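You operate a simulated robot arm through the tools that you are given. There is no shell and no other tool.

The job below is to be done with a simulated robot arm. You get a single attempt, and the scene is never put back.

Task
Check the purple jack lead on the tone box at level 1 and tag it pass or fail.
Fine: pass if it reads clear; leave it plugged in, level back at zero; the other tags stay on the rail.
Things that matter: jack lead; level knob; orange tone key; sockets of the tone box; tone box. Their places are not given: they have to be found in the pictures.

Only the result counts: the job must be done as asked and must still hold three seconds after the hand-in. Knocking over, shifting, dropping, spilling or breaking anything else fails it.

Robot
A 7-joint arm with a four-finger gripper, fixed in place. Base frame: the origin is on the floor under the middle of its stand, x ahead of it, y to its left, z up. Units: m, rad, N and s.
It reaches about 1.223 m from its shoulder. Its first joint turns from -1.204 to 3.002 rad. Payload 3.67 kg.
The TCP is the grasp point between the finger pads, 0.028 m short of the fingertips. In the tool frame z runs along the fingers and y along their closing line. The gripper opens to 0.112 m; its body begins 0.073 m behind the TCP.
Orientation is that of the tool frame in the base frame, as a unit quaternion [x, y, z, w]. With the fingers straight down and closing along the base's y, the tool's x points along the base's -x, its y along +y and its z along -z.

Tools
- The arm moves only by the tool play_rows. Its argument "plan" is a list of rows, each an object of numbers (a shift or turn left out is 0, a gripper value left out holds the last): "rx", "ry", "rz": the turn, a rotation vector about the tool's x, y, z in degrees; "dx", "dy", "dz": the shift along the tool's x, y, z in m; "grip": the closure in counts, from 0 (fully open) to 255 (shut). In form: [{"rx": .., "ry": .., "rz": .., "dx": .., "dy": .., "dz": .., "grip": ..}, ...]. A call has 1 to 20 rows; each row is the pose to reach, as a shift and turn from the pose commanded when the call began, along the tool's axes at that moment. A row lasts 0.2 s, in which the tool goes at most 0.05 m and 0.15 rad; a call with a longer step from one row to the next is refused whole, and so is a gripper value outside its range. Where a pose cannot be reached the arm comes as near as it can. A force on the tool above 40 N (or 10 N above the force at the start of the call, whichever is more), or a blocked arm, ends the call early, and 0.2 s more pass. The fingers move at their own pace (about 0.1025 m/s each) and stop on an object; they squeeze with about 39 N. The grip force told is the motor's: it shows also when the fingers shut on nothing. Time passes only in rows, and 0.2 s behind the last, so rows that repeat a pose let the fingers close. It gives the time, the measured TCP pose, the force on the tool (base axes), the opening and the grip force at its end, in the units of the frame above (readings bear some noise), with the torque about the TCP (base axes, N m) and any sound that the robot's microphone picked up.
- Cameras (640 x 400 px; columns grow to the right, rows downward): "scene" is fixed at [0.0511, -0.5019, 1.4753]; the picture's right is [0.15, -0.99, 0.00], its down [-0.41, -0.06, -0.91] and it looks along [0.90, 0.14, -0.41] (base axes); focal length 368 px, centre (320, 200). "wrist" rides on the gripper at [0.06, -0.018, -0.104] in the tool frame; the picture's right is [0.29, 0.96, 0.00], its down [-0.80, 0.24, -0.55] and it looks along [-0.53, 0.16, 0.83] (tool axes); focal length 234 px, centre (320, 200).
- get_image(camera): a new picture of that camera. The clock stands still meanwhile.
- move_column(by): slides the trunk up (or, below 0, down) by that many m; the arm rides with it, the base frame stays. It gives what a move gives, with no picture.
- point_at(camera, pixels): there is no depth. For up to 12 entries [column, row, z] of the newest picture of that camera ("zoom" is the newest enlarged one), the place [x, y] in the base frame at which the ray of that pixel passes the height z, good to about 0.003 m. The clock stands still meanwhile.
- close_up(camera, box): a new picture of the part [left, top, right, bottom] of that camera's present view, enlarged. The clock stands still meanwhile.
- finish_job(): hands the job in; it is judged then, once.

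Open the gripper and draw the arm clear of the work before you hand the job in, unless the task says otherwise.

The tools are called after "Emit:" as a command line: name --argument value ..., lists and objects as JSON in quotes. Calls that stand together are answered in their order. play_rows: Moves the arm, as the interface text tells. Its arguments: {"type":"object","properties":{"plan":{"type":"array"}},"required":["plan"]} The other tools are called the same way: move_column (by) moves the trunk up or down; get_image (camera) takes a picture; point_at (camera, pixels) gives the place at which the rays of pixels pass given heights; close_up (camera, box) takes an enlarged picture of a part of a camera's view; finish_job () hands the job in.

At the start:

```text
t: 0.0
tcp_pos: [0.7303, -0.0751, 1.2655]
tcp_rot: [0.0, 1.0, 0.0, 0.0]
wrist_force: [-0.2, 0.1, -0.1]
ft_torque: [0.0, 0.0, 0.0]
gripper_width: 0.1121
gripper_force: 0.0
trunk travel left (down, up): [-0.625, 0.215]
```

scene: 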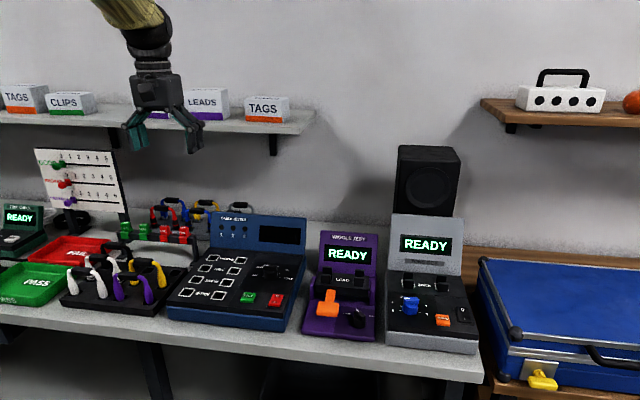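
wrist: 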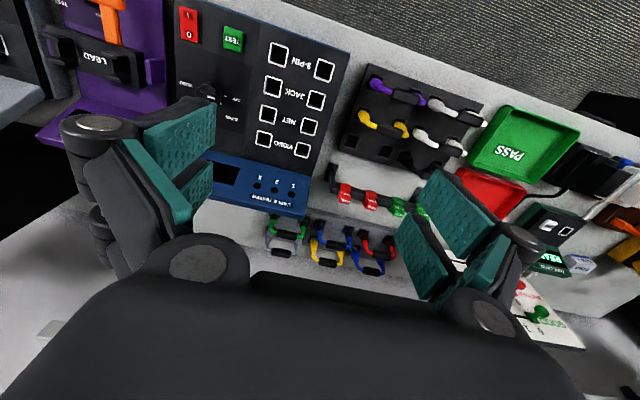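

The scene shows several boxes: a blue cable tester (about 240,270), a purple wiggle box (345,290), a grey box with speaker, READY screen, blue knob and orange key (430,290). I take enlarged pictures to understand each.

Emit:
close_up --camera "scene" --box '[370, 200, 500, 360]'

Emit:
close_up --camera "scene" --box '[0, 190, 200, 315]'

Emit:
close_up --camera "scene" --box '[160, 200, 320, 340]'

```text
2.50 times, centred on (435, 280) of scene
```

zoom: 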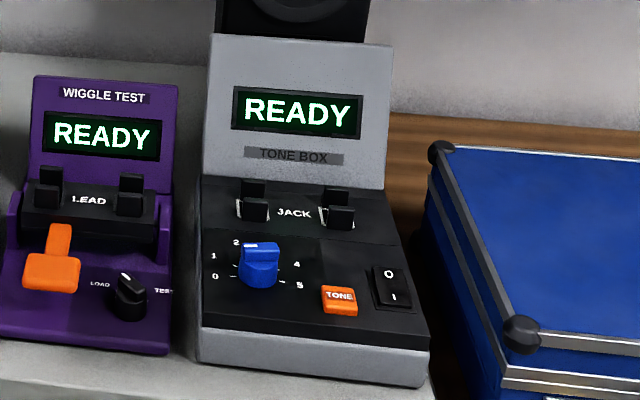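

```text
3.20 times, centred on (100, 252) of scene
```

zoom: 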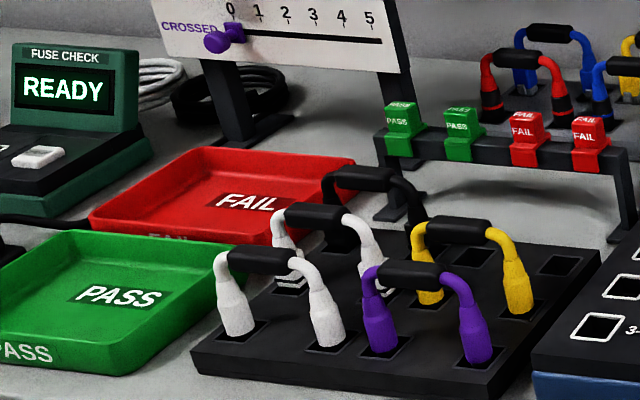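

```text
2.86 times, centred on (240, 270) of scene
```

zoom: 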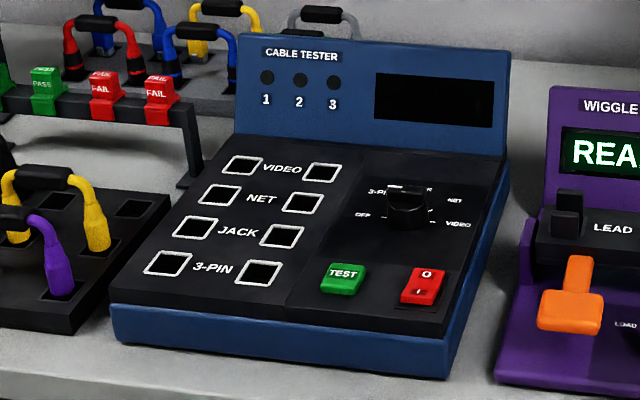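

The tone box (grey) has a blue knob at about level 2-3, the orange TONE key and a pair of JACK sockets that seem to have black parts at them; the purple lead sits in the rack around scene (130,275). I cast rays from both cameras for the same points to find heights.

Emit:
get_image --camera "wrist"

Emit:
point_at --camera "scene" --pixels '[[126.6, 274.5, 0.8], [126.6, 274.5, 0.9], [126.6, 274.5, 1.0], [411, 304, 0.8], [411, 304, 0.9], [411, 304, 1.0], [230, 340, 0.8], [230, 340, 0.9]]'

Emit:
point_at --camera "wrist" --pixels '[[408, 97, 0.8], [408, 97, 0.9], [408, 97, 1.0]]'

Emit:
close_up --camera "wrist" --box '[320, 50, 520, 175]'

```text
taken
```

wrist: 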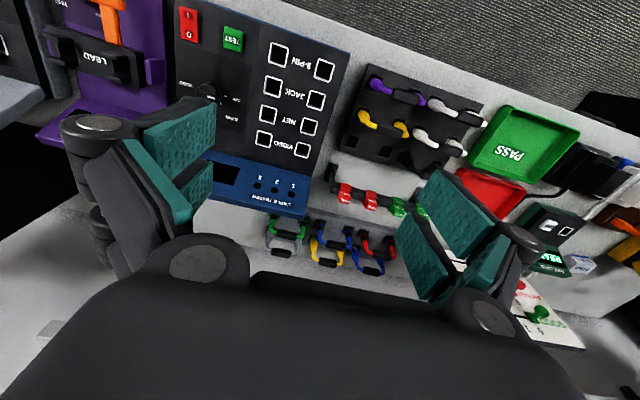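

```text
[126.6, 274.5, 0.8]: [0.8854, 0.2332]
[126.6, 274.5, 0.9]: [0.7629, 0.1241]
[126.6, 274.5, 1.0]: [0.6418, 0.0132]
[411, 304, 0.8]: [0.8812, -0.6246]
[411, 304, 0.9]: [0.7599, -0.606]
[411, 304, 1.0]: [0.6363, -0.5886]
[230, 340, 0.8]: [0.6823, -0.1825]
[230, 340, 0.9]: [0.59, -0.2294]
```

```text
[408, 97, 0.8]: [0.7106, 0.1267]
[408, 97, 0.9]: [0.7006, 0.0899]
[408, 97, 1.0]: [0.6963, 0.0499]
```

```text
3.20 times, centred on (420, 112) of wrist
```

zoom: 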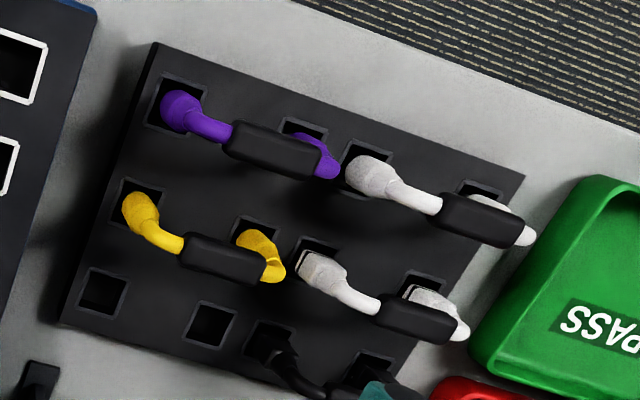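

From both rays the purple lead's handle is near (0.70, 0.07, 0.95). I now move the hand right, above and in front of the tone box, to see its sockets, knob and key with the wrist camera.

Emit:
play_rows --plan '[{"dy": -0.045, "dx": 0.006}, {"dy": -0.09, "dx": 0.012}, {"dy": -0.135, "dx": 0.018}, {"dy": -0.18, "dx": 0.024}, {"dy": -0.225, "dx": 0.03}, {"dy": -0.27, "dx": 0.036}, {"dy": -0.315, "dx": 0.042}, {"dy": -0.36, "dx": 0.048}, {"dy": -0.405, "dx": 0.054}, {"dy": -0.45, "dx": 0.06}, {"dy": -0.495, "dx": 0.066}, {"dy": -0.54, "dx": 0.072}, {"dy": -0.58, "dx": 0.08}, {"dy": -0.58, "dx": 0.08}]'

Emit:
get_image --camera "wrist"

Emit:
get_image --camera "scene"

```text
t: 3.0
tcp_pos: [0.65, -0.6543, 1.267]
tcp_rot: [0.0, 1.0, -0.001, 0.0]
wrist_force: [-0.2, 0.4, 0.7]
ft_torque: [-0.07, 0.02, 0.03]
gripper_width: 0.1125
gripper_force: 0.0
trunk travel left (down, up): [-0.625, 0.215]
```

```text
taken
```

wrist: 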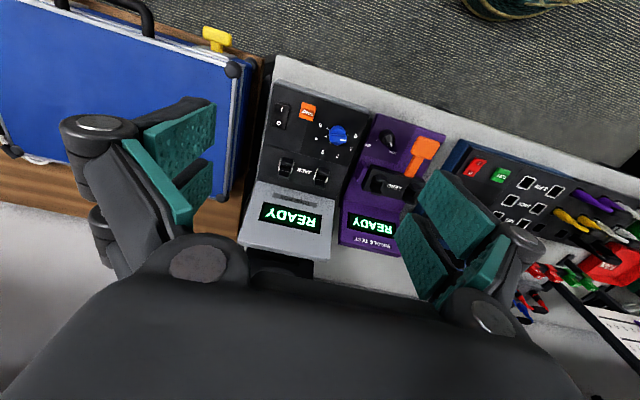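

```text
taken
```

scene: 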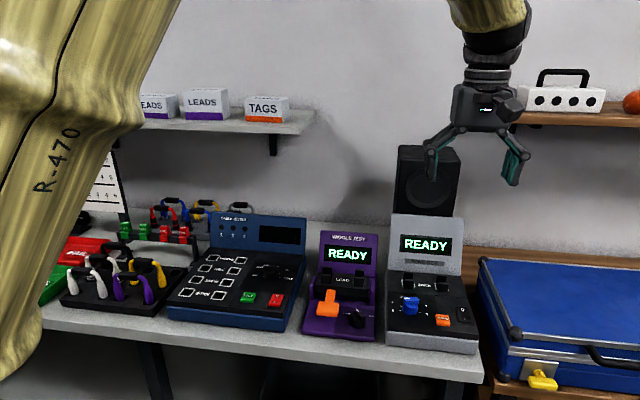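

The hand is above the tone box; the wrist shows its panel around (310,140). I take an enlarged view of it.

Emit:
close_up --camera "wrist" --box '[240, 70, 400, 170]'

Emit:
close_up --camera "wrist" --box '[220, 140, 380, 260]'

Emit:
close_up --camera "scene" --box '[380, 260, 490, 340]'

```text
4.00 times, centred on (320, 120) of wrist
```

zoom: 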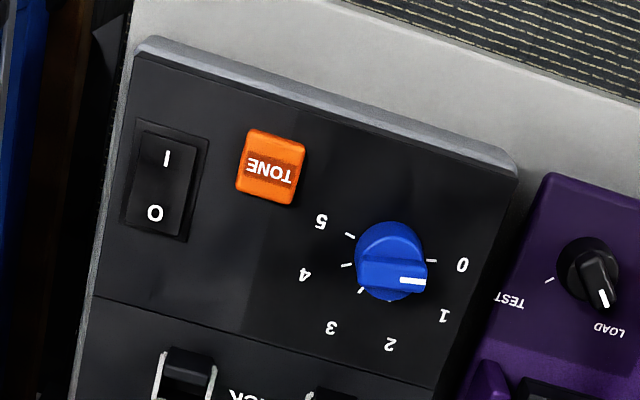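

```text
3.33 times, centred on (300, 200) of wrist
```

zoom: 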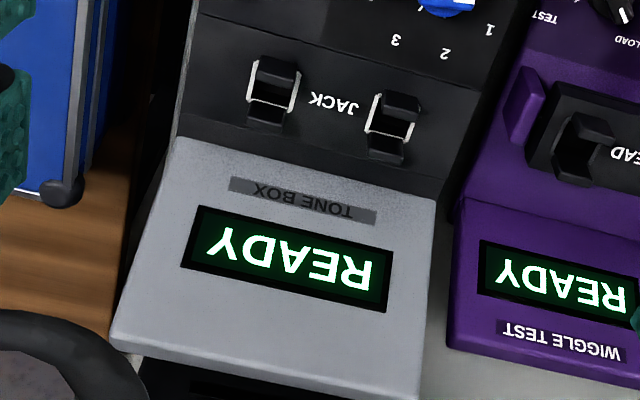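

```text
5.00 times, centred on (435, 300) of scene
```

zoom: 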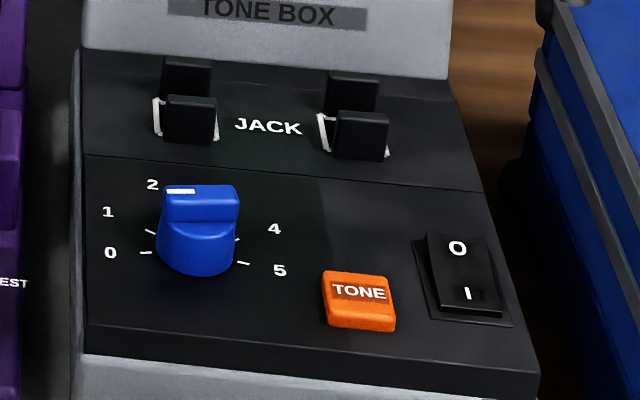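

The knob's bar lies sideways with its mark towards the 0 side (labels span 200° in 40° steps), so it seems to stand at 0. I triangulate panel features from both cameras.

Emit:
point_at --camera "wrist" --pixels '[[307.5, 111.75, 0.85], [307.5, 111.75, 0.95], [355.5, 136.25, 0.85], [355.5, 136.25, 0.95], [320, 125, 0.85], [320, 125, 0.95], [303.9, 170.9, 0.85], [303.9, 170.9, 0.95]]'

Emit:
point_at --camera "scene" --pixels '[[443, 320, 0.85], [443, 320, 0.95], [393, 310.4, 0.85], [393, 310.4, 0.95], [427, 314, 0.85], [427, 314, 0.95], [424.6, 285.2, 0.85], [424.6, 285.2, 0.95]]'

```text
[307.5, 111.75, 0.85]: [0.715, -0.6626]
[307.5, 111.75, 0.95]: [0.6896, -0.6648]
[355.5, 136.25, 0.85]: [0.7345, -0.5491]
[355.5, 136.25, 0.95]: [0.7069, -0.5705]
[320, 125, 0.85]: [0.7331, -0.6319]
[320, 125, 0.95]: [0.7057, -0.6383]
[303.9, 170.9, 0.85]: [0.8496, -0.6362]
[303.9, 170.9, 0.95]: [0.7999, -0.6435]
```

```text
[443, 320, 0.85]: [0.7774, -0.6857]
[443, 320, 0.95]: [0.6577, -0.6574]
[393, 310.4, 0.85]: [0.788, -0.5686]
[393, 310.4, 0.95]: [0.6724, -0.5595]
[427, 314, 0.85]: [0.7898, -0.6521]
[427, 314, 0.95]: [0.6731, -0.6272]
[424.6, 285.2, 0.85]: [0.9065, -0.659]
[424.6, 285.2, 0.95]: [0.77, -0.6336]
```

Triangulation gives the key at about (0.698,-0.665,0.916), knob axis near (0.723,-0.599) on a panel at z≈0.912, JACK label at (0.817,-0.641,0.916). I lower the hand for a closer look at the sockets and knob.

Emit:
play_rows --plan '[{"dz": 0.04, "dy": 0.006, "dx": -0.008}, {"dz": 0.08, "dy": 0.012, "dx": -0.016}, {"dz": 0.12, "dy": 0.018, "dx": -0.024}, {"dz": 0.16, "dy": 0.024, "dx": -0.03}, {"dz": 0.177, "dy": 0.024, "dx": -0.03}, {"dz": 0.177, "dy": 0.024, "dx": -0.03}]'

Emit:
get_image --camera "wrist"

Emit:
close_up --camera "wrist" --box '[220, 20, 420, 145]'

Emit:
close_up --camera "wrist" --box '[200, 120, 400, 245]'

```text
t: 4.4
tcp_pos: [0.6812, -0.6312, 1.0878]
tcp_rot: [0.0, 1.0, 0.0, 0.0]
wrist_force: [-0.4, -0.3, 0.6]
ft_torque: [0.0, -0.01, -0.01]
gripper_width: 0.1119
gripper_force: 0.0
trunk travel left (down, up): [-0.625, 0.215]
```

```text
taken
```

wrist: 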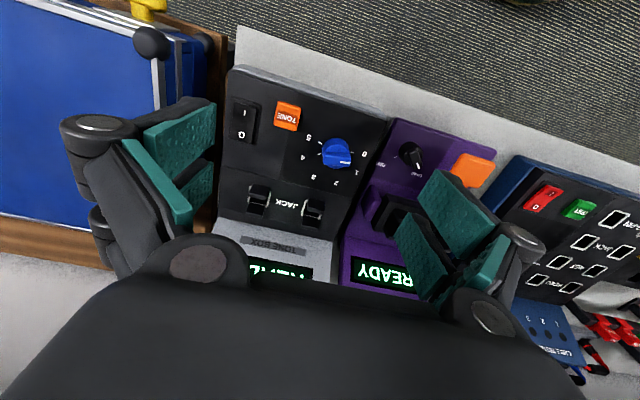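

```text
3.20 times, centred on (320, 82) of wrist
```

zoom: 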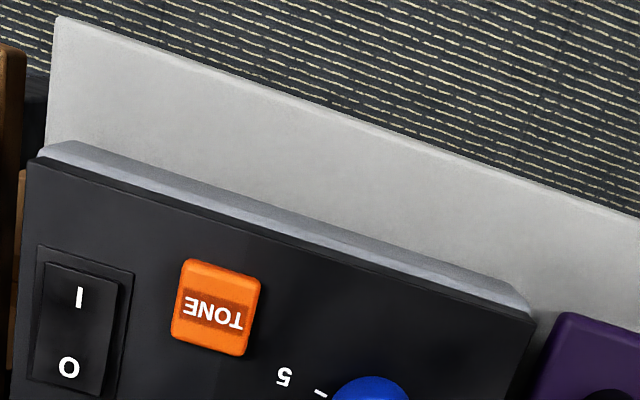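

```text
3.20 times, centred on (300, 182) of wrist
```

zoom: 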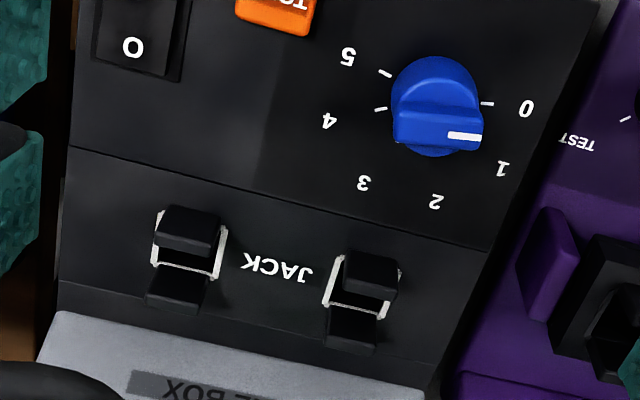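

The knob's mark points at 0, and the two JACK sockets are at wrist (259,196) and (313,209). I get their places on the panel plane, plus knob and key details.

Emit:
point_at --camera "wrist" --pixels '[[259.06, 196.06, 0.915], [313.4, 209.2, 0.915], [287.5, 116.7, 0.918], [336, 154, 0.912], [336, 154, 0.935], [364.7, 153.25, 0.912], [308.75, 136.7, 0.912], [286, 211, 0.915]]'

Emit:
close_up --camera "wrist" --box '[235, 170, 347, 240]'

Emit:
close_up --camera "wrist" --box '[290, 115, 386, 175]'

Emit:
close_up --camera "scene" --box '[390, 260, 454, 300]'

```text
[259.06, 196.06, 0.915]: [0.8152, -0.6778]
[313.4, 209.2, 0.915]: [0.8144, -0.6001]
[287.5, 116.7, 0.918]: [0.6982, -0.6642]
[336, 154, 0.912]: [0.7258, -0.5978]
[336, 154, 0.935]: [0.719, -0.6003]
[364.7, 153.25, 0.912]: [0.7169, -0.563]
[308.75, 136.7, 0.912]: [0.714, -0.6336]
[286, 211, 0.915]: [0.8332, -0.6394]
```

```text
5.71 times, centred on (291, 205) of wrist
```

zoom: 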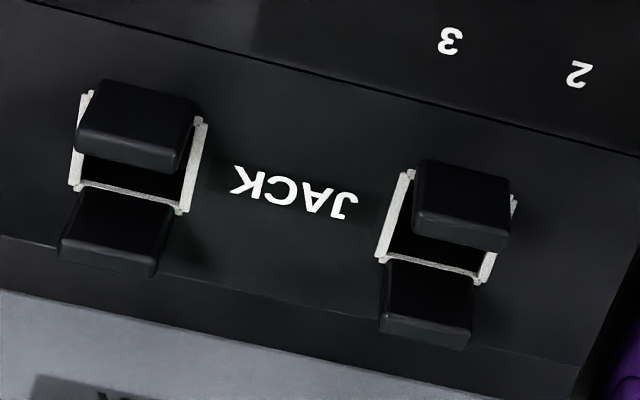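

```text
6.67 times, centred on (338, 145) of wrist
```

zoom: 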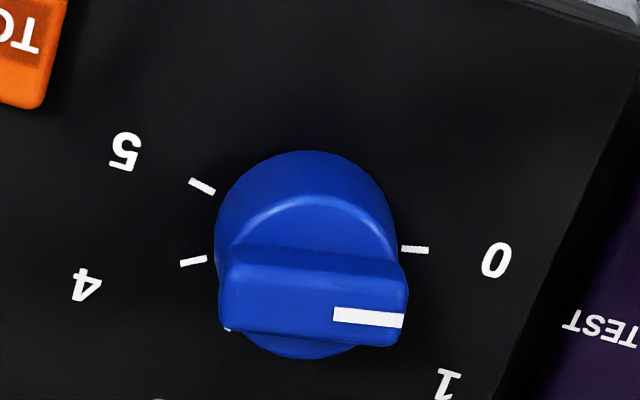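

```text
10.00 times, centred on (422, 280) of scene
```

zoom: 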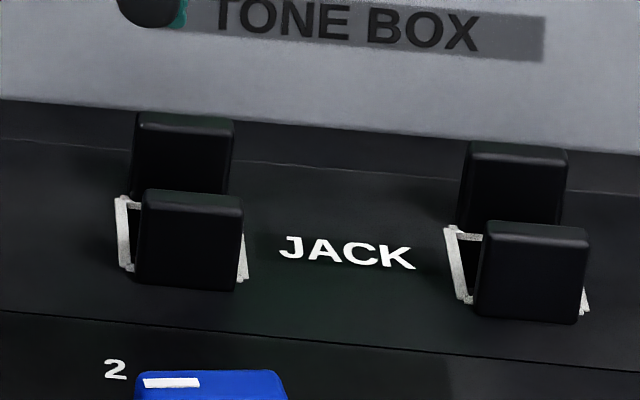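

The knob's white mark lies exactly parallel to the 0 tick, so the level is at zero; the sockets are at about (0.815,-0.678) and (0.814,-0.600), 78 mm apart. Next I raise the hand and go over to the lead rack for a close look.

Emit:
play_rows --plan '[{"dz": -0.045}, {"dz": -0.09, "dy": 0.01}, {"dz": -0.1, "dy": 0.055, "dx": 0.005}, {"dz": -0.1, "dy": 0.1, "dx": 0.01}, {"dz": -0.1, "dy": 0.145, "dx": 0.015}, {"dz": -0.1, "dy": 0.19, "dx": 0.02}, {"dz": -0.1, "dy": 0.235, "dx": 0.025}, {"dz": -0.1, "dy": 0.28, "dx": 0.03}, {"dz": -0.1, "dy": 0.325, "dx": 0.035}, {"dz": -0.1, "dy": 0.37, "dx": 0.04}, {"dz": -0.1, "dy": 0.415, "dx": 0.045}, {"dz": -0.1, "dy": 0.46, "dx": 0.05}, {"dz": -0.1, "dy": 0.505, "dx": 0.055}, {"dz": -0.1, "dy": 0.55, "dx": 0.06}, {"dz": -0.1, "dy": 0.595, "dx": 0.061}, {"dz": -0.1, "dy": 0.64, "dx": 0.061}, {"dz": -0.08, "dy": 0.67, "dx": 0.061}, {"dz": -0.062, "dy": 0.67, "dx": 0.061}, {"dz": -0.062, "dy": 0.67, "dx": 0.061}]'

Emit:
get_image --camera "wrist"

Emit:
close_up --camera "wrist" --box '[200, 50, 440, 200]'

Emit:
get_image --camera "scene"

```text
t: 8.4
tcp_pos: [0.6182, 0.0393, 1.1494]
tcp_rot: [0.0, 1.0, 0.0, 0.0]
wrist_force: [-0.2, 0.1, -0.4]
ft_torque: [0.0, -0.02, 0.01]
gripper_width: 0.1117
gripper_force: 0.1
trunk travel left (down, up): [-0.625, 0.215]
```

```text
taken
```

wrist: 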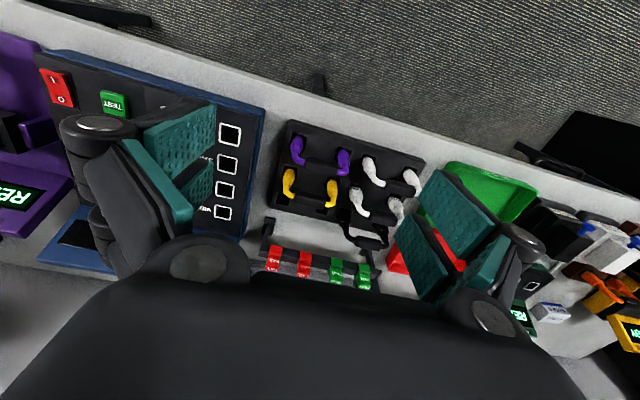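

```text
2.67 times, centred on (320, 125) of wrist
```

zoom: 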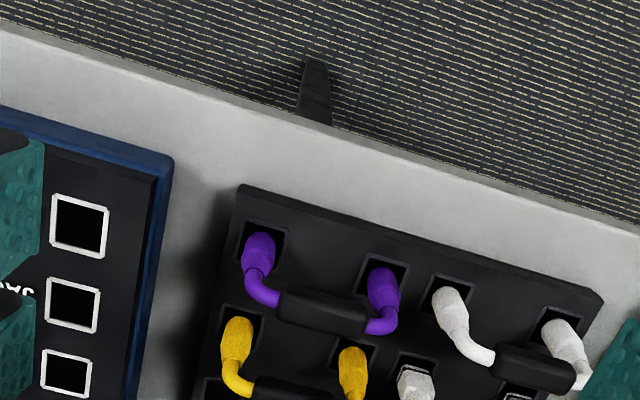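

```text
taken
```

scene: 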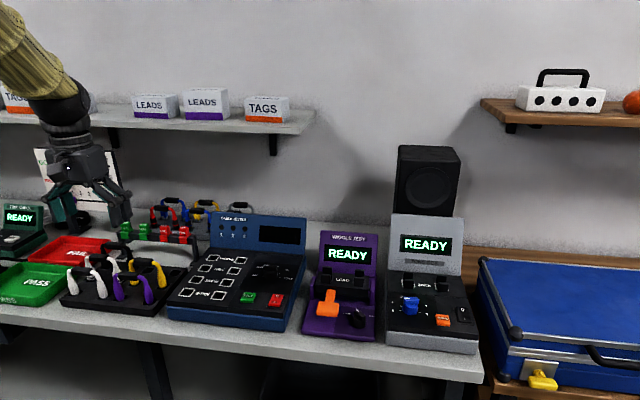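

The purple lead's handle shows at zoom (325,311), i.e. wrist (322,167). I take tight close-ups in both cameras to triangulate its ends and the rack sockets.

Emit:
close_up --camera "wrist" --box '[270, 120, 390, 195]'

Emit:
close_up --camera "scene" --box '[70, 240, 190, 315]'

```text
5.33 times, centred on (330, 158) of wrist
```

zoom: 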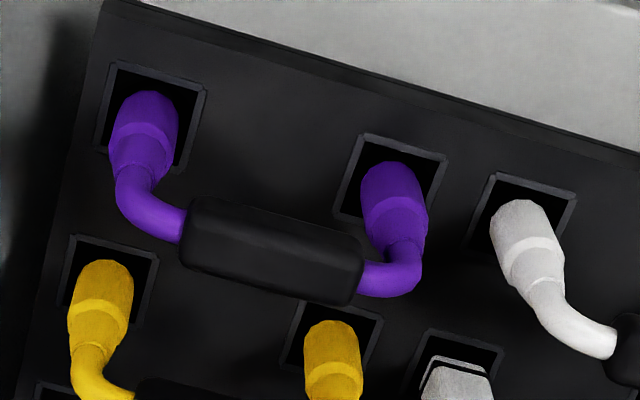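

```text
5.33 times, centred on (130, 278) of scene
```

zoom: 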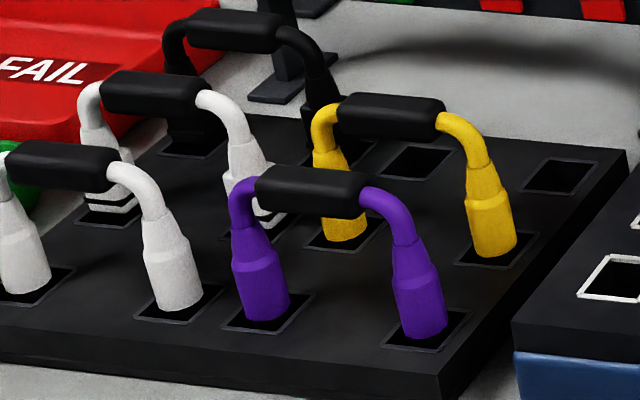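

I triangulate the handle centre, its two ends and the two rack sockets using both cameras.

Emit:
point_at --camera "wrist" --pixels '[[320.6, 167.4, 0.9], [320.6, 167.4, 0.96], [305.25, 164, 0.9], [305.25, 164, 0.96], [337.1, 173, 0.9], [337.1, 173, 0.96], [298.7, 142.6, 0.87], [298.7, 142.6, 0.9], [343.5, 154.8, 0.87], [343.5, 154.8, 0.9]]'

Emit:
point_at --camera "scene" --pixels '[[127.9, 276.3, 0.9], [127.9, 276.3, 0.96], [137.9, 277.4, 0.9], [137.9, 277.4, 0.96], [118.4, 275.6, 0.9], [118.4, 275.6, 0.96], [150.6, 302.4, 0.87], [150.6, 302.4, 0.9], [119.7, 299, 0.87], [119.7, 299, 0.9]]'

```text
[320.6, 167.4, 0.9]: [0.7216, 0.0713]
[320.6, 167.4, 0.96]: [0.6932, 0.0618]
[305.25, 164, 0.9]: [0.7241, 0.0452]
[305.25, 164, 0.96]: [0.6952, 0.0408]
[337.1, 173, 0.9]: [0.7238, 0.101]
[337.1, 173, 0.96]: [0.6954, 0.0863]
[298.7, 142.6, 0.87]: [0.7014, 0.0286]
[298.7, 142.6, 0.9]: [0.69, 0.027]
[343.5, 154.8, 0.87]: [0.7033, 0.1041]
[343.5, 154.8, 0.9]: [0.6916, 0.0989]
```

```text
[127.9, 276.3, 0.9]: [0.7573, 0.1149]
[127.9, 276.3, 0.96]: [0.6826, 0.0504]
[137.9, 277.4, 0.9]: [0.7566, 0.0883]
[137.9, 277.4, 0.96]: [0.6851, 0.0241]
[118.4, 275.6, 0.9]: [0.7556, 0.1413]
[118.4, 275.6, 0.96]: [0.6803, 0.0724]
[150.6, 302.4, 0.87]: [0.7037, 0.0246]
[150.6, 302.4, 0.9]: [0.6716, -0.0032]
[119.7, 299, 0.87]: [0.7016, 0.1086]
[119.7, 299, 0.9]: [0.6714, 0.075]
```

The lead's handle is centred at about (0.702, 0.066, 0.945), lying along base y, with rack sockets at z≈0.87. I check the clearance to the yellow lead behind and the white lead beside it.

Emit:
point_at --camera "scene" --pixels '[[142.75, 262.4, 0.945], [133, 262, 0.945], [152, 263.5, 0.945], [81, 272, 0.945], [98, 276, 0.93]]'

Emit:
play_rows --plan '[{"rz": 8, "grip": 150}, {"rz": 16, "grip": 150}, {"rz": 24, "grip": 150}, {"rz": 32, "grip": 150}, {"rz": 40, "grip": 150}, {"rz": 48, "grip": 150}, {"rz": 56, "grip": 150}, {"rz": 64, "grip": 150}, {"rz": 72, "grip": 150}, {"rz": 80, "grip": 150}, {"rz": 88, "grip": 150}, {"rz": 90, "grip": 150}, {"rz": 90, "grip": 150}]'

Emit:
get_image --camera "wrist"

Emit:
get_image --camera "scene"

```text
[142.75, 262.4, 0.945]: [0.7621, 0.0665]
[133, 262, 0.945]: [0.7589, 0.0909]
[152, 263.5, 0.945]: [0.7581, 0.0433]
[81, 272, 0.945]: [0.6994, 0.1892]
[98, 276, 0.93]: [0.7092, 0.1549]
```

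```text
t: 11.4
tcp_pos: [0.6252, 0.0265, 1.1775]
tcp_rot: [0.716, 0.696, 0.037, -0.037]
wrist_force: [-0.6, -0.5, -1.1]
ft_torque: [0.0, -0.02, 0.02]
gripper_width: 0.0462
gripper_force: 0.1
trunk travel left (down, up): [-0.625, 0.215]
stopped in row 13: the arm was blocked; the commanded pose is now the measured one
```

```text
taken
```

wrist: 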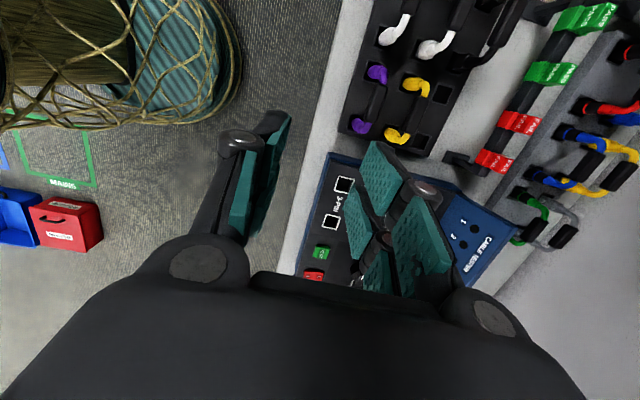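

```text
taken
```

scene: 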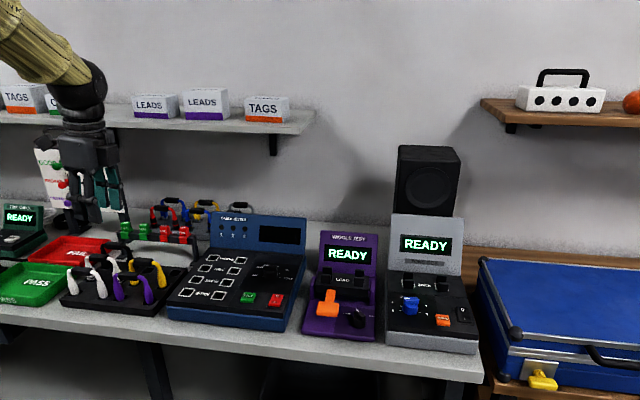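

The quarter turn was blocked just short of 90° with a 6° tilt, perhaps because the arm is folded close in. I try the same orientation further out and lower, over the lead, and take the tilt out on the way.

Emit:
play_rows --plan '[{"dx": 0.008, "dy": 0.015, "dz": 0.01, "ry": -1, "rz": -0.3}, {"dx": 0.016, "dy": 0.03, "dz": 0.025, "ry": -2, "rz": -0.6}, {"dx": 0.024, "dy": 0.045, "dz": 0.04, "ry": -3, "rz": -0.9}, {"dx": 0.032, "dy": 0.06, "dz": 0.055, "ry": -4, "rz": -1.2}, {"dx": 0.038, "dy": 0.075, "dz": 0.07, "ry": -5, "rz": -1.6}, {"dx": 0.038, "dy": 0.075, "dz": 0.0775, "ry": -6, "rz": -1.6}, {"dx": 0.038, "dy": 0.075, "dz": 0.0775, "ry": -6, "rz": -1.6}]'

```text
t: 13.2
tcp_pos: [0.7143, 0.0457, 1.1493]
tcp_rot: [0.721, 0.69, 0.047, -0.033]
wrist_force: [-0.8, 0.2, 0.6]
ft_torque: [0.05, -0.02, 0.0]
gripper_width: 0.0463
gripper_force: 0.2
trunk travel left (down, up): [-0.625, 0.215]
stopped in row 7: the arm was blocked; the commanded pose is now the measured one
```

Still blocked short of vertical, so this turn direction is at a wrist limit. I turn back to the starting orientation and then try the quarter turn the other way (the gripper is symmetric).

Emit:
play_rows --plan '[{"rx": 0.5, "ry": -0.35, "rz": -7.7}, {"rx": 1.0, "ry": -0.7, "rz": -15.4}, {"rx": 1.5, "ry": -1.05, "rz": -23.1}, {"rx": 2.0, "ry": -1.4, "rz": -30.8}, {"rx": 2.5, "ry": -1.75, "rz": -38.5}, {"rx": 3.0, "ry": -2.1, "rz": -46.2}, {"rx": 3.5, "ry": -2.45, "rz": -53.9}, {"rx": 4.0, "ry": -2.8, "rz": -61.6}, {"rx": 4.5, "ry": -3.15, "rz": -69.3}, {"rx": 5.0, "ry": -3.5, "rz": -77.0}, {"rx": 5.5, "ry": -3.85, "rz": -84.7}, {"rx": 6.0, "ry": -4.2, "rz": -92.3}, {"rx": 6.0, "ry": -4.2, "rz": -92.3}]'

Emit:
play_rows --plan '[{"rz": -8}, {"rz": -16}, {"rz": -24}, {"rz": -32}, {"rz": -40}, {"rz": -48}, {"rz": -56}, {"rz": -64}, {"rz": -72}, {"rz": -80}, {"rz": -88}, {"rz": -90}, {"rz": -90}]'

```text
t: 16.0
tcp_pos: [0.7149, 0.0489, 1.1463]
tcp_rot: [-0.001, 1.0, -0.003, 0.0]
wrist_force: [0.4, 0.4, 0.0]
ft_torque: [0.03, -0.01, 0.01]
gripper_width: 0.0462
gripper_force: 0.0
trunk travel left (down, up): [-0.625, 0.215]
```

```text
t: 18.8
tcp_pos: [0.7154, 0.0479, 1.147]
tcp_rot: [0.708, -0.706, 0.002, 0.001]
wrist_force: [-0.1, -0.2, 0.3]
ft_torque: [0.0, -0.01, 0.01]
gripper_width: 0.046
gripper_force: 0.0
trunk travel left (down, up): [-0.625, 0.215]
```

The turn the other way works. Before picking anything up I check that this orientation also holds above the tone box, flying there at height.

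Emit:
play_rows --plan '[{"dx": 0.04, "dy": -0.005}, {"dx": 0.086, "dy": -0.01}, {"dx": 0.132, "dy": -0.016}, {"dx": 0.178, "dy": -0.022}, {"dx": 0.224, "dy": -0.028}, {"dx": 0.27, "dy": -0.034}, {"dx": 0.316, "dy": -0.04}, {"dx": 0.362, "dy": -0.046}, {"dx": 0.408, "dy": -0.052}, {"dx": 0.454, "dy": -0.058}, {"dx": 0.5, "dy": -0.064}, {"dx": 0.546, "dy": -0.07}, {"dx": 0.592, "dy": -0.076}, {"dx": 0.638, "dy": -0.08}, {"dx": 0.67, "dy": -0.084}, {"dx": 0.688, "dy": -0.085}, {"dx": 0.688, "dy": -0.085}]'

Emit:
get_image --camera "wrist"

Emit:
get_image --camera "scene"

```text
t: 22.4
tcp_pos: [0.8001, -0.6419, 1.1512]
tcp_rot: [0.707, -0.707, 0.002, 0.002]
wrist_force: [-0.5, -0.4, -0.1]
ft_torque: [-0.02, -0.05, -0.04]
gripper_width: 0.046
gripper_force: 0.0
trunk travel left (down, up): [-0.625, 0.215]
```

```text
taken
```

wrist: 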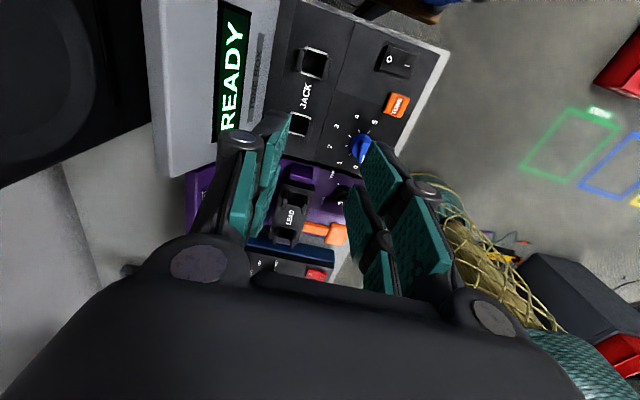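

```text
taken
```

scene: 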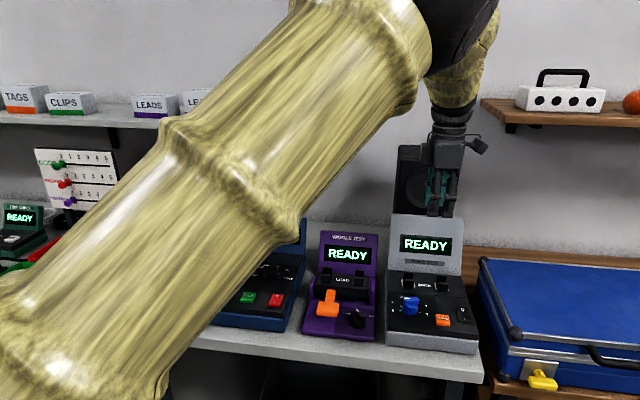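

The orientation holds at the tone box, and the wrist now shows the sockets from the side at (312,63) and (300,122). I enlarge and measure them from this second viewpoint, and check the screen's top edge.

Emit:
close_up --camera "wrist" --box '[250, 30, 378, 110]'

Emit:
close_up --camera "wrist" --box '[256, 90, 384, 170]'

Emit:
close_up --camera "wrist" --box '[130, 0, 450, 200]'

```text
5.00 times, centred on (314, 70) of wrist
```

zoom: 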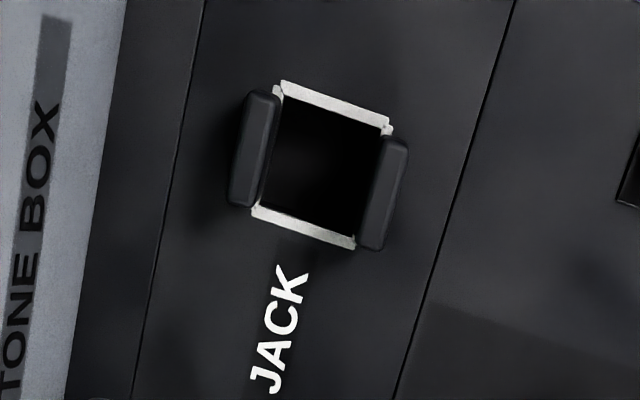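

```text
5.00 times, centred on (320, 130) of wrist
```

zoom: 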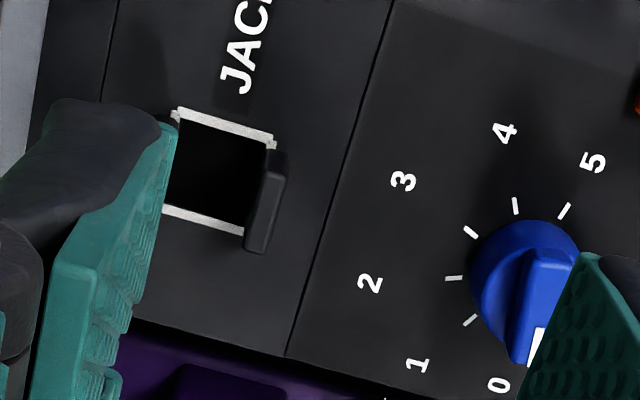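

```text
2.00 times, centred on (290, 100) of wrist
```

zoom: 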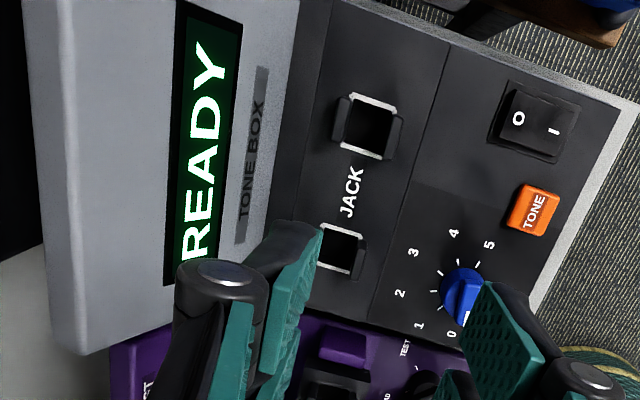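

The sockets are plain open holes with guide cheeks at front and back. I measure their centres from this view, with rays at the panel height.

Emit:
point_at --camera "wrist" --pixels '[[314, 63.4, 0.91], [314, 63.4, 0.92], [298.4, 124.4, 0.91], [298.4, 124.4, 0.92], [396.5, 105, 0.916], [307, 96, 0.915]]'

```text
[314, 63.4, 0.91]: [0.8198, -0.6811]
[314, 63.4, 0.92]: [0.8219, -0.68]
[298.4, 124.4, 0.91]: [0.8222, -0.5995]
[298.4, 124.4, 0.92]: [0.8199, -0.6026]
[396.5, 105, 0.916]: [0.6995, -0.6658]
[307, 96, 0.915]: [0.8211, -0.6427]
```

The readings carry about 3 mm noise, so I repeat the socket queries and add the scene camera's view of them for averaging.

Emit:
point_at --camera "wrist" --pixels '[[314, 63.4, 0.915], [314, 63.4, 0.915], [314, 63.4, 0.915], [314, 63.4, 0.915], [314, 63.4, 0.915], [314, 63.4, 0.915], [298.4, 124.4, 0.915], [298.4, 124.4, 0.915], [298.4, 124.4, 0.915], [298.4, 124.4, 0.915], [298.4, 124.4, 0.915], [298.4, 124.4, 0.915]]'

Emit:
point_at --camera "scene" --pixels '[[408.5, 283.8, 0.915], [408.5, 283.8, 0.915], [408.5, 283.8, 0.915], [408.5, 283.8, 0.915], [408.5, 283.8, 0.915], [408.5, 283.8, 0.915], [442.1, 287.5, 0.915], [442.1, 287.5, 0.915], [442.1, 287.5, 0.915], [442.1, 287.5, 0.915], [442.1, 287.5, 0.915], [442.1, 287.5, 0.915]]'

```text
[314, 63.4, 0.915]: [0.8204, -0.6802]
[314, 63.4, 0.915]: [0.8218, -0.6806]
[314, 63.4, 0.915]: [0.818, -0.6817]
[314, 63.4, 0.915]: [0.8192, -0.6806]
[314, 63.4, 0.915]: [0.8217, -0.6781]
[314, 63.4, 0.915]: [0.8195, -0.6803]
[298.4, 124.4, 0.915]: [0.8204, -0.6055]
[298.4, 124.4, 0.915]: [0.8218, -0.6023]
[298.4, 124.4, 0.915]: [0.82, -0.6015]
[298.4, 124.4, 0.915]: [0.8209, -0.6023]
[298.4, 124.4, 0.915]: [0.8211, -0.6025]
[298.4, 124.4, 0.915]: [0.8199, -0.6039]
```

```text
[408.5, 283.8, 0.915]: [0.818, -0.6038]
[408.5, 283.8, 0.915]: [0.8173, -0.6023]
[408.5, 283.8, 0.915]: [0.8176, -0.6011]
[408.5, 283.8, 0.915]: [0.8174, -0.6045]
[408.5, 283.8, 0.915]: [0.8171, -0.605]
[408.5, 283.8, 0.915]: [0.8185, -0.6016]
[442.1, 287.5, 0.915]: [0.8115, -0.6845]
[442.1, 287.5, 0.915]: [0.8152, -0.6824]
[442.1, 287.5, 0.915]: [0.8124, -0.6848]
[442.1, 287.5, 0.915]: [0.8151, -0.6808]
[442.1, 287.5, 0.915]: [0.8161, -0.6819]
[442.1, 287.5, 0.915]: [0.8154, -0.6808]
```

Averaged: sockets at about (0.820,-0.680) and (0.820,-0.603), lead centre there (0.820,-0.6416). Now I fly back over the purple lead, at height 1.10.

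Emit:
play_rows --plan '[{"dx": -0.03, "dy": 0.006}, {"dx": -0.076, "dy": 0.012}, {"dx": -0.122, "dy": 0.018}, {"dx": -0.168, "dy": 0.024}, {"dx": -0.214, "dy": 0.03}, {"dx": -0.26, "dy": 0.036}, {"dx": -0.306, "dy": 0.042}, {"dx": -0.352, "dy": 0.048}, {"dx": -0.398, "dy": 0.054}, {"dx": -0.444, "dy": 0.06}, {"dx": -0.49, "dy": 0.066}, {"dx": -0.536, "dy": 0.072}, {"dx": -0.582, "dy": 0.078}, {"dx": -0.628, "dy": 0.084}, {"dx": -0.67, "dy": 0.09}, {"dx": -0.7, "dy": 0.098, "dz": 0.01}, {"dx": -0.708, "dy": 0.098, "dz": 0.04}, {"dx": -0.708, "dy": 0.098, "dz": 0.05}, {"dx": -0.708, "dy": 0.098, "dz": 0.05}]'

Emit:
get_image --camera "wrist"

Emit:
get_image --camera "scene"

```text
t: 26.4
tcp_pos: [0.7012, 0.0671, 1.098]
tcp_rot: [-0.707, 0.707, -0.002, -0.001]
wrist_force: [-0.4, 0.2, -0.3]
ft_torque: [0.01, -0.01, 0.0]
gripper_width: 0.0461
gripper_force: 0.1
trunk travel left (down, up): [-0.625, 0.215]
```

```text
taken
```

wrist: 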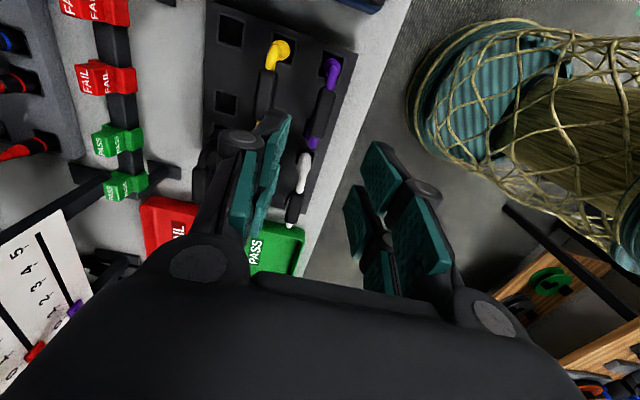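

```text
taken
```

scene: 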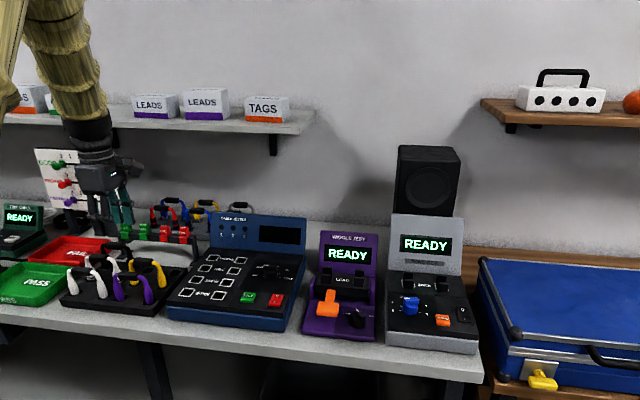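

The purple lead is at wrist (325,100), between the finger columns. I enlarge it to refine its position before descending.

Emit:
close_up --camera "wrist" --box '[240, 20, 400, 120]'

Emit:
close_up --camera "wrist" --box '[240, 60, 400, 160]'

```text
4.00 times, centred on (320, 70) of wrist
```

zoom: 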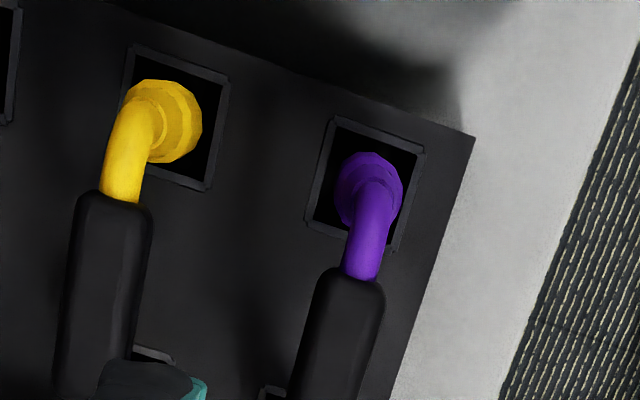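

```text
4.00 times, centred on (320, 110) of wrist
```

zoom: 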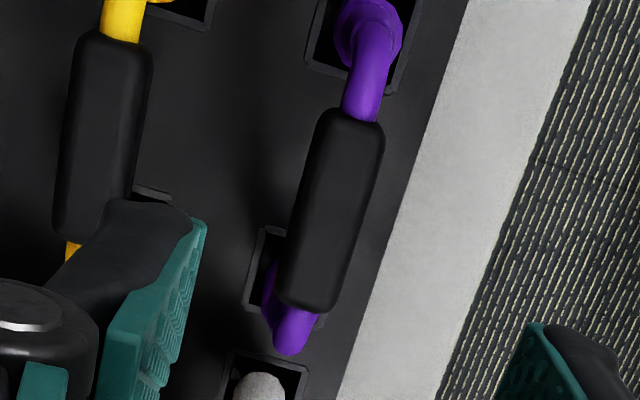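

I average several rays for the handle centre (322.75,112) and both ends.

Emit:
point_at --camera "wrist" --pixels '[[322.75, 112, 0.946], [322.75, 112, 0.946], [322.75, 112, 0.946], [322.75, 112, 0.946], [327.5, 88.5, 0.946], [327.5, 88.5, 0.946], [327.5, 88.5, 0.946], [317, 135, 0.946], [317, 135, 0.946], [317, 135, 0.946], [331.25, 65.5, 0.87], [331.25, 65.5, 0.87]]'

```text
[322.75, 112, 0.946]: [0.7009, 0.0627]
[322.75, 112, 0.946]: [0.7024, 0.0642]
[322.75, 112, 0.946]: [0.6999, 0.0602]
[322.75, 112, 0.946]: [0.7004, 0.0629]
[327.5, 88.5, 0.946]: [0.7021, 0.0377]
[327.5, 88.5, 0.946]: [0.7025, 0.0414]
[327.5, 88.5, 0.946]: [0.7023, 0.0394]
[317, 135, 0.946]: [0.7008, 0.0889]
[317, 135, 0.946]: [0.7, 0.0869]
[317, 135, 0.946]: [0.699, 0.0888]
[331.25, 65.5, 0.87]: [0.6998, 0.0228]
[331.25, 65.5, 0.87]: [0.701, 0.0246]
```

The handle centre is at about (0.701,0.065,0.945). I narrow the opening to about 35 mm and descend to TCP z≈1.00, where the tips are still above all leads, and look.

Emit:
play_rows --plan '[{"dx": 0.002, "dz": 0.02, "grip": 176}, {"dx": 0.002, "dz": 0.045, "grip": 176}, {"dx": 0.002, "dz": 0.07, "grip": 176}, {"dx": 0.002, "dz": 0.09, "grip": 176}, {"dx": 0.002, "dz": 0.098, "grip": 176}, {"dx": 0.002, "dz": 0.098, "grip": 176}]'

Emit:
get_image --camera "wrist"

Emit:
close_up --camera "scene" --box '[60, 150, 220, 310]'

```text
t: 27.8
tcp_pos: [0.701, 0.0654, 0.9983]
tcp_rot: [0.708, -0.706, 0.002, 0.001]
wrist_force: [-0.3, -0.6, -0.4]
ft_torque: [0.0, 0.03, -0.02]
gripper_width: 0.0346
gripper_force: 0.0
trunk travel left (down, up): [-0.625, 0.215]
```

```text
taken
```

wrist: 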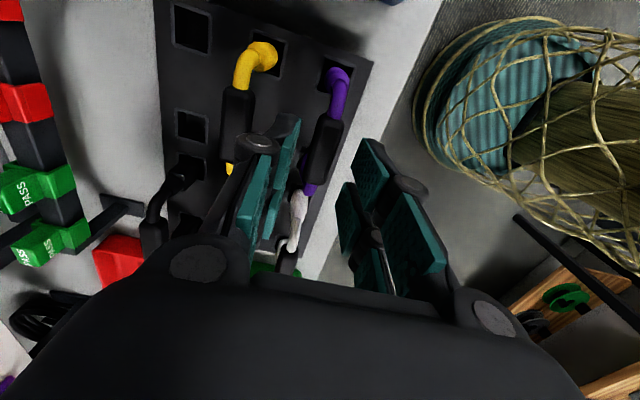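

```text
2.50 times, centred on (140, 230) of scene
```

zoom: 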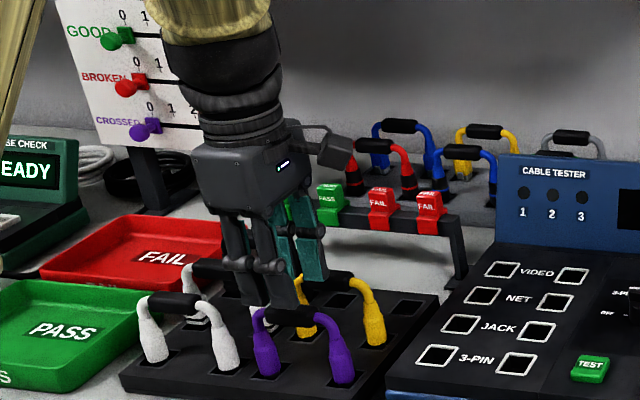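

The fingers straddle the purple handle with room to the yellow lead behind. I descend to TCP z≈0.953, then close on the handle.

Emit:
play_rows --plan '[{"dz": 0.012}, {"dz": 0.024}, {"dz": 0.036}, {"dz": 0.045}, {"dz": 0.045}]'

Emit:
get_image --camera "wrist"

Emit:
close_up --camera "scene" --box '[80, 190, 200, 310]'

```text
t: 29.0
tcp_pos: [0.701, 0.0659, 0.9538]
tcp_rot: [0.707, -0.707, 0.002, 0.001]
wrist_force: [-0.1, -0.4, 0.2]
ft_torque: [0.04, -0.03, 0.04]
gripper_width: 0.0348
gripper_force: 0.1
trunk travel left (down, up): [-0.625, 0.215]
```

```text
taken
```

wrist: 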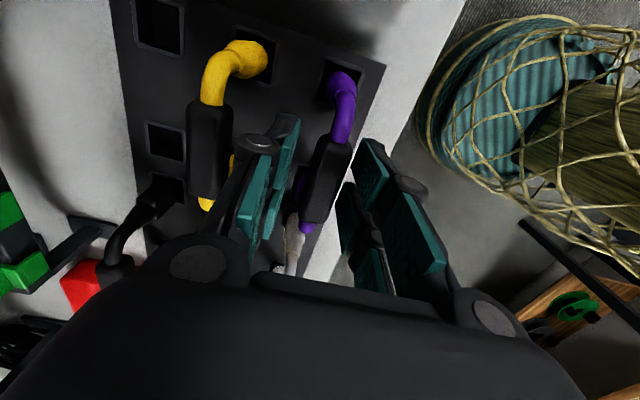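

```text
3.33 times, centred on (140, 250) of scene
```

zoom: 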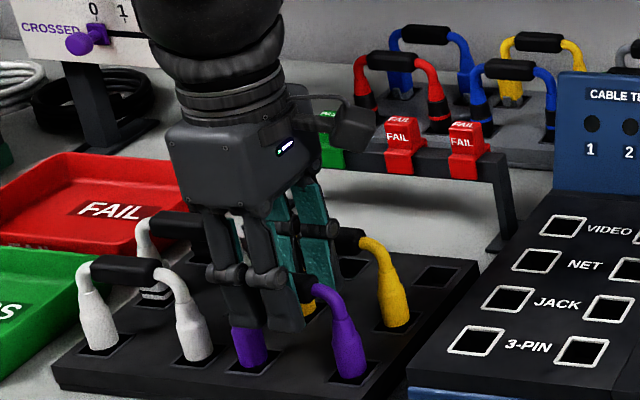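

The fingers sit on either side of the purple handle, clear of the yellow one. I close the gripper.

Emit:
play_rows --plan '[{"grip": 255}, {"grip": 255}, {"grip": 255}, {"grip": 255}]'

```text
t: 30.0
tcp_pos: [0.7016, 0.0647, 0.9542]
tcp_rot: [-0.707, 0.707, -0.002, -0.001]
wrist_force: [0.4, 0.0, -1.1]
ft_torque: [-0.01, -0.01, -0.02]
gripper_width: 0.0171
gripper_force: 38.9
trunk travel left (down, up): [-0.625, 0.215]
```

The handle is gripped at 17 mm width with 39 N. I lift slowly by 60 mm and look.

Emit:
play_rows --plan '[{"dz": -0.01}, {"dz": -0.02}, {"dz": -0.035}, {"dz": -0.05}, {"dz": -0.07}, {"dz": -0.09}, {"dz": -0.1}, {"dz": -0.1}]'

Emit:
get_image --camera "wrist"

Emit:
close_up --camera "scene" --box '[60, 130, 220, 310]'

```text
t: 31.8
tcp_pos: [0.7024, 0.0663, 1.0535]
tcp_rot: [-0.707, 0.707, -0.003, -0.001]
wrist_force: [0.0, 0.5, -0.9]
ft_torque: [0.03, 0.0, -0.03]
gripper_width: 0.0167
gripper_force: 39.6
trunk travel left (down, up): [-0.625, 0.215]
```

```text
taken
```

wrist: 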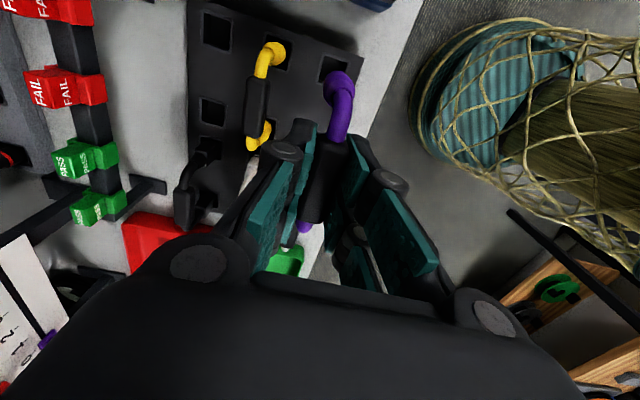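

```text
2.22 times, centred on (140, 220) of scene
```

zoom: 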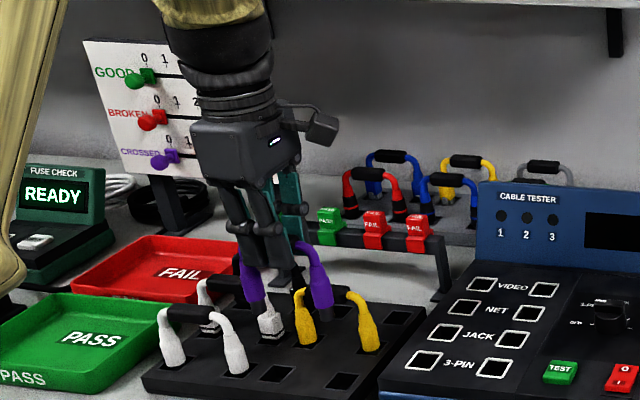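

The lead came out cleanly. I check how far the plug bottoms hang below the TCP (scene (141,273) for the right plug) and confirm the carry.

Emit:
close_up --camera "scene" --box '[100, 220, 180, 280]'

Emit:
point_at --camera "scene" --pixels '[[140.9, 273.2, 0.92], [140.9, 273.2, 0.94], [140.9, 273.2, 0.96], [140.9, 273.2, 0.98]]'

```text
6.67 times, centred on (140, 250) of scene
```

zoom: 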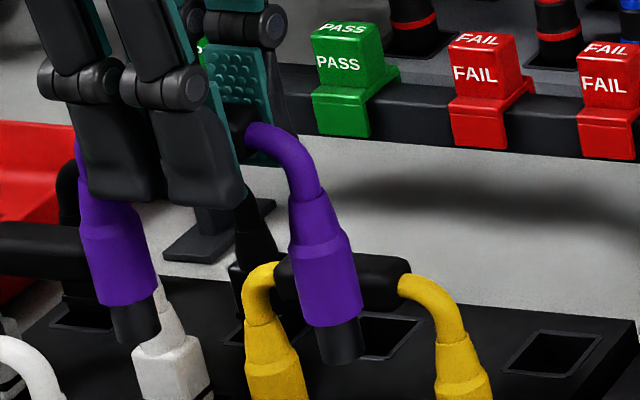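

```text
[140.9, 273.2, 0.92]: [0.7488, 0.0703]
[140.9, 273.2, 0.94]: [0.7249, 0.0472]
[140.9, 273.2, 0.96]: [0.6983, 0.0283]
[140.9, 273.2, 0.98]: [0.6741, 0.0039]
```

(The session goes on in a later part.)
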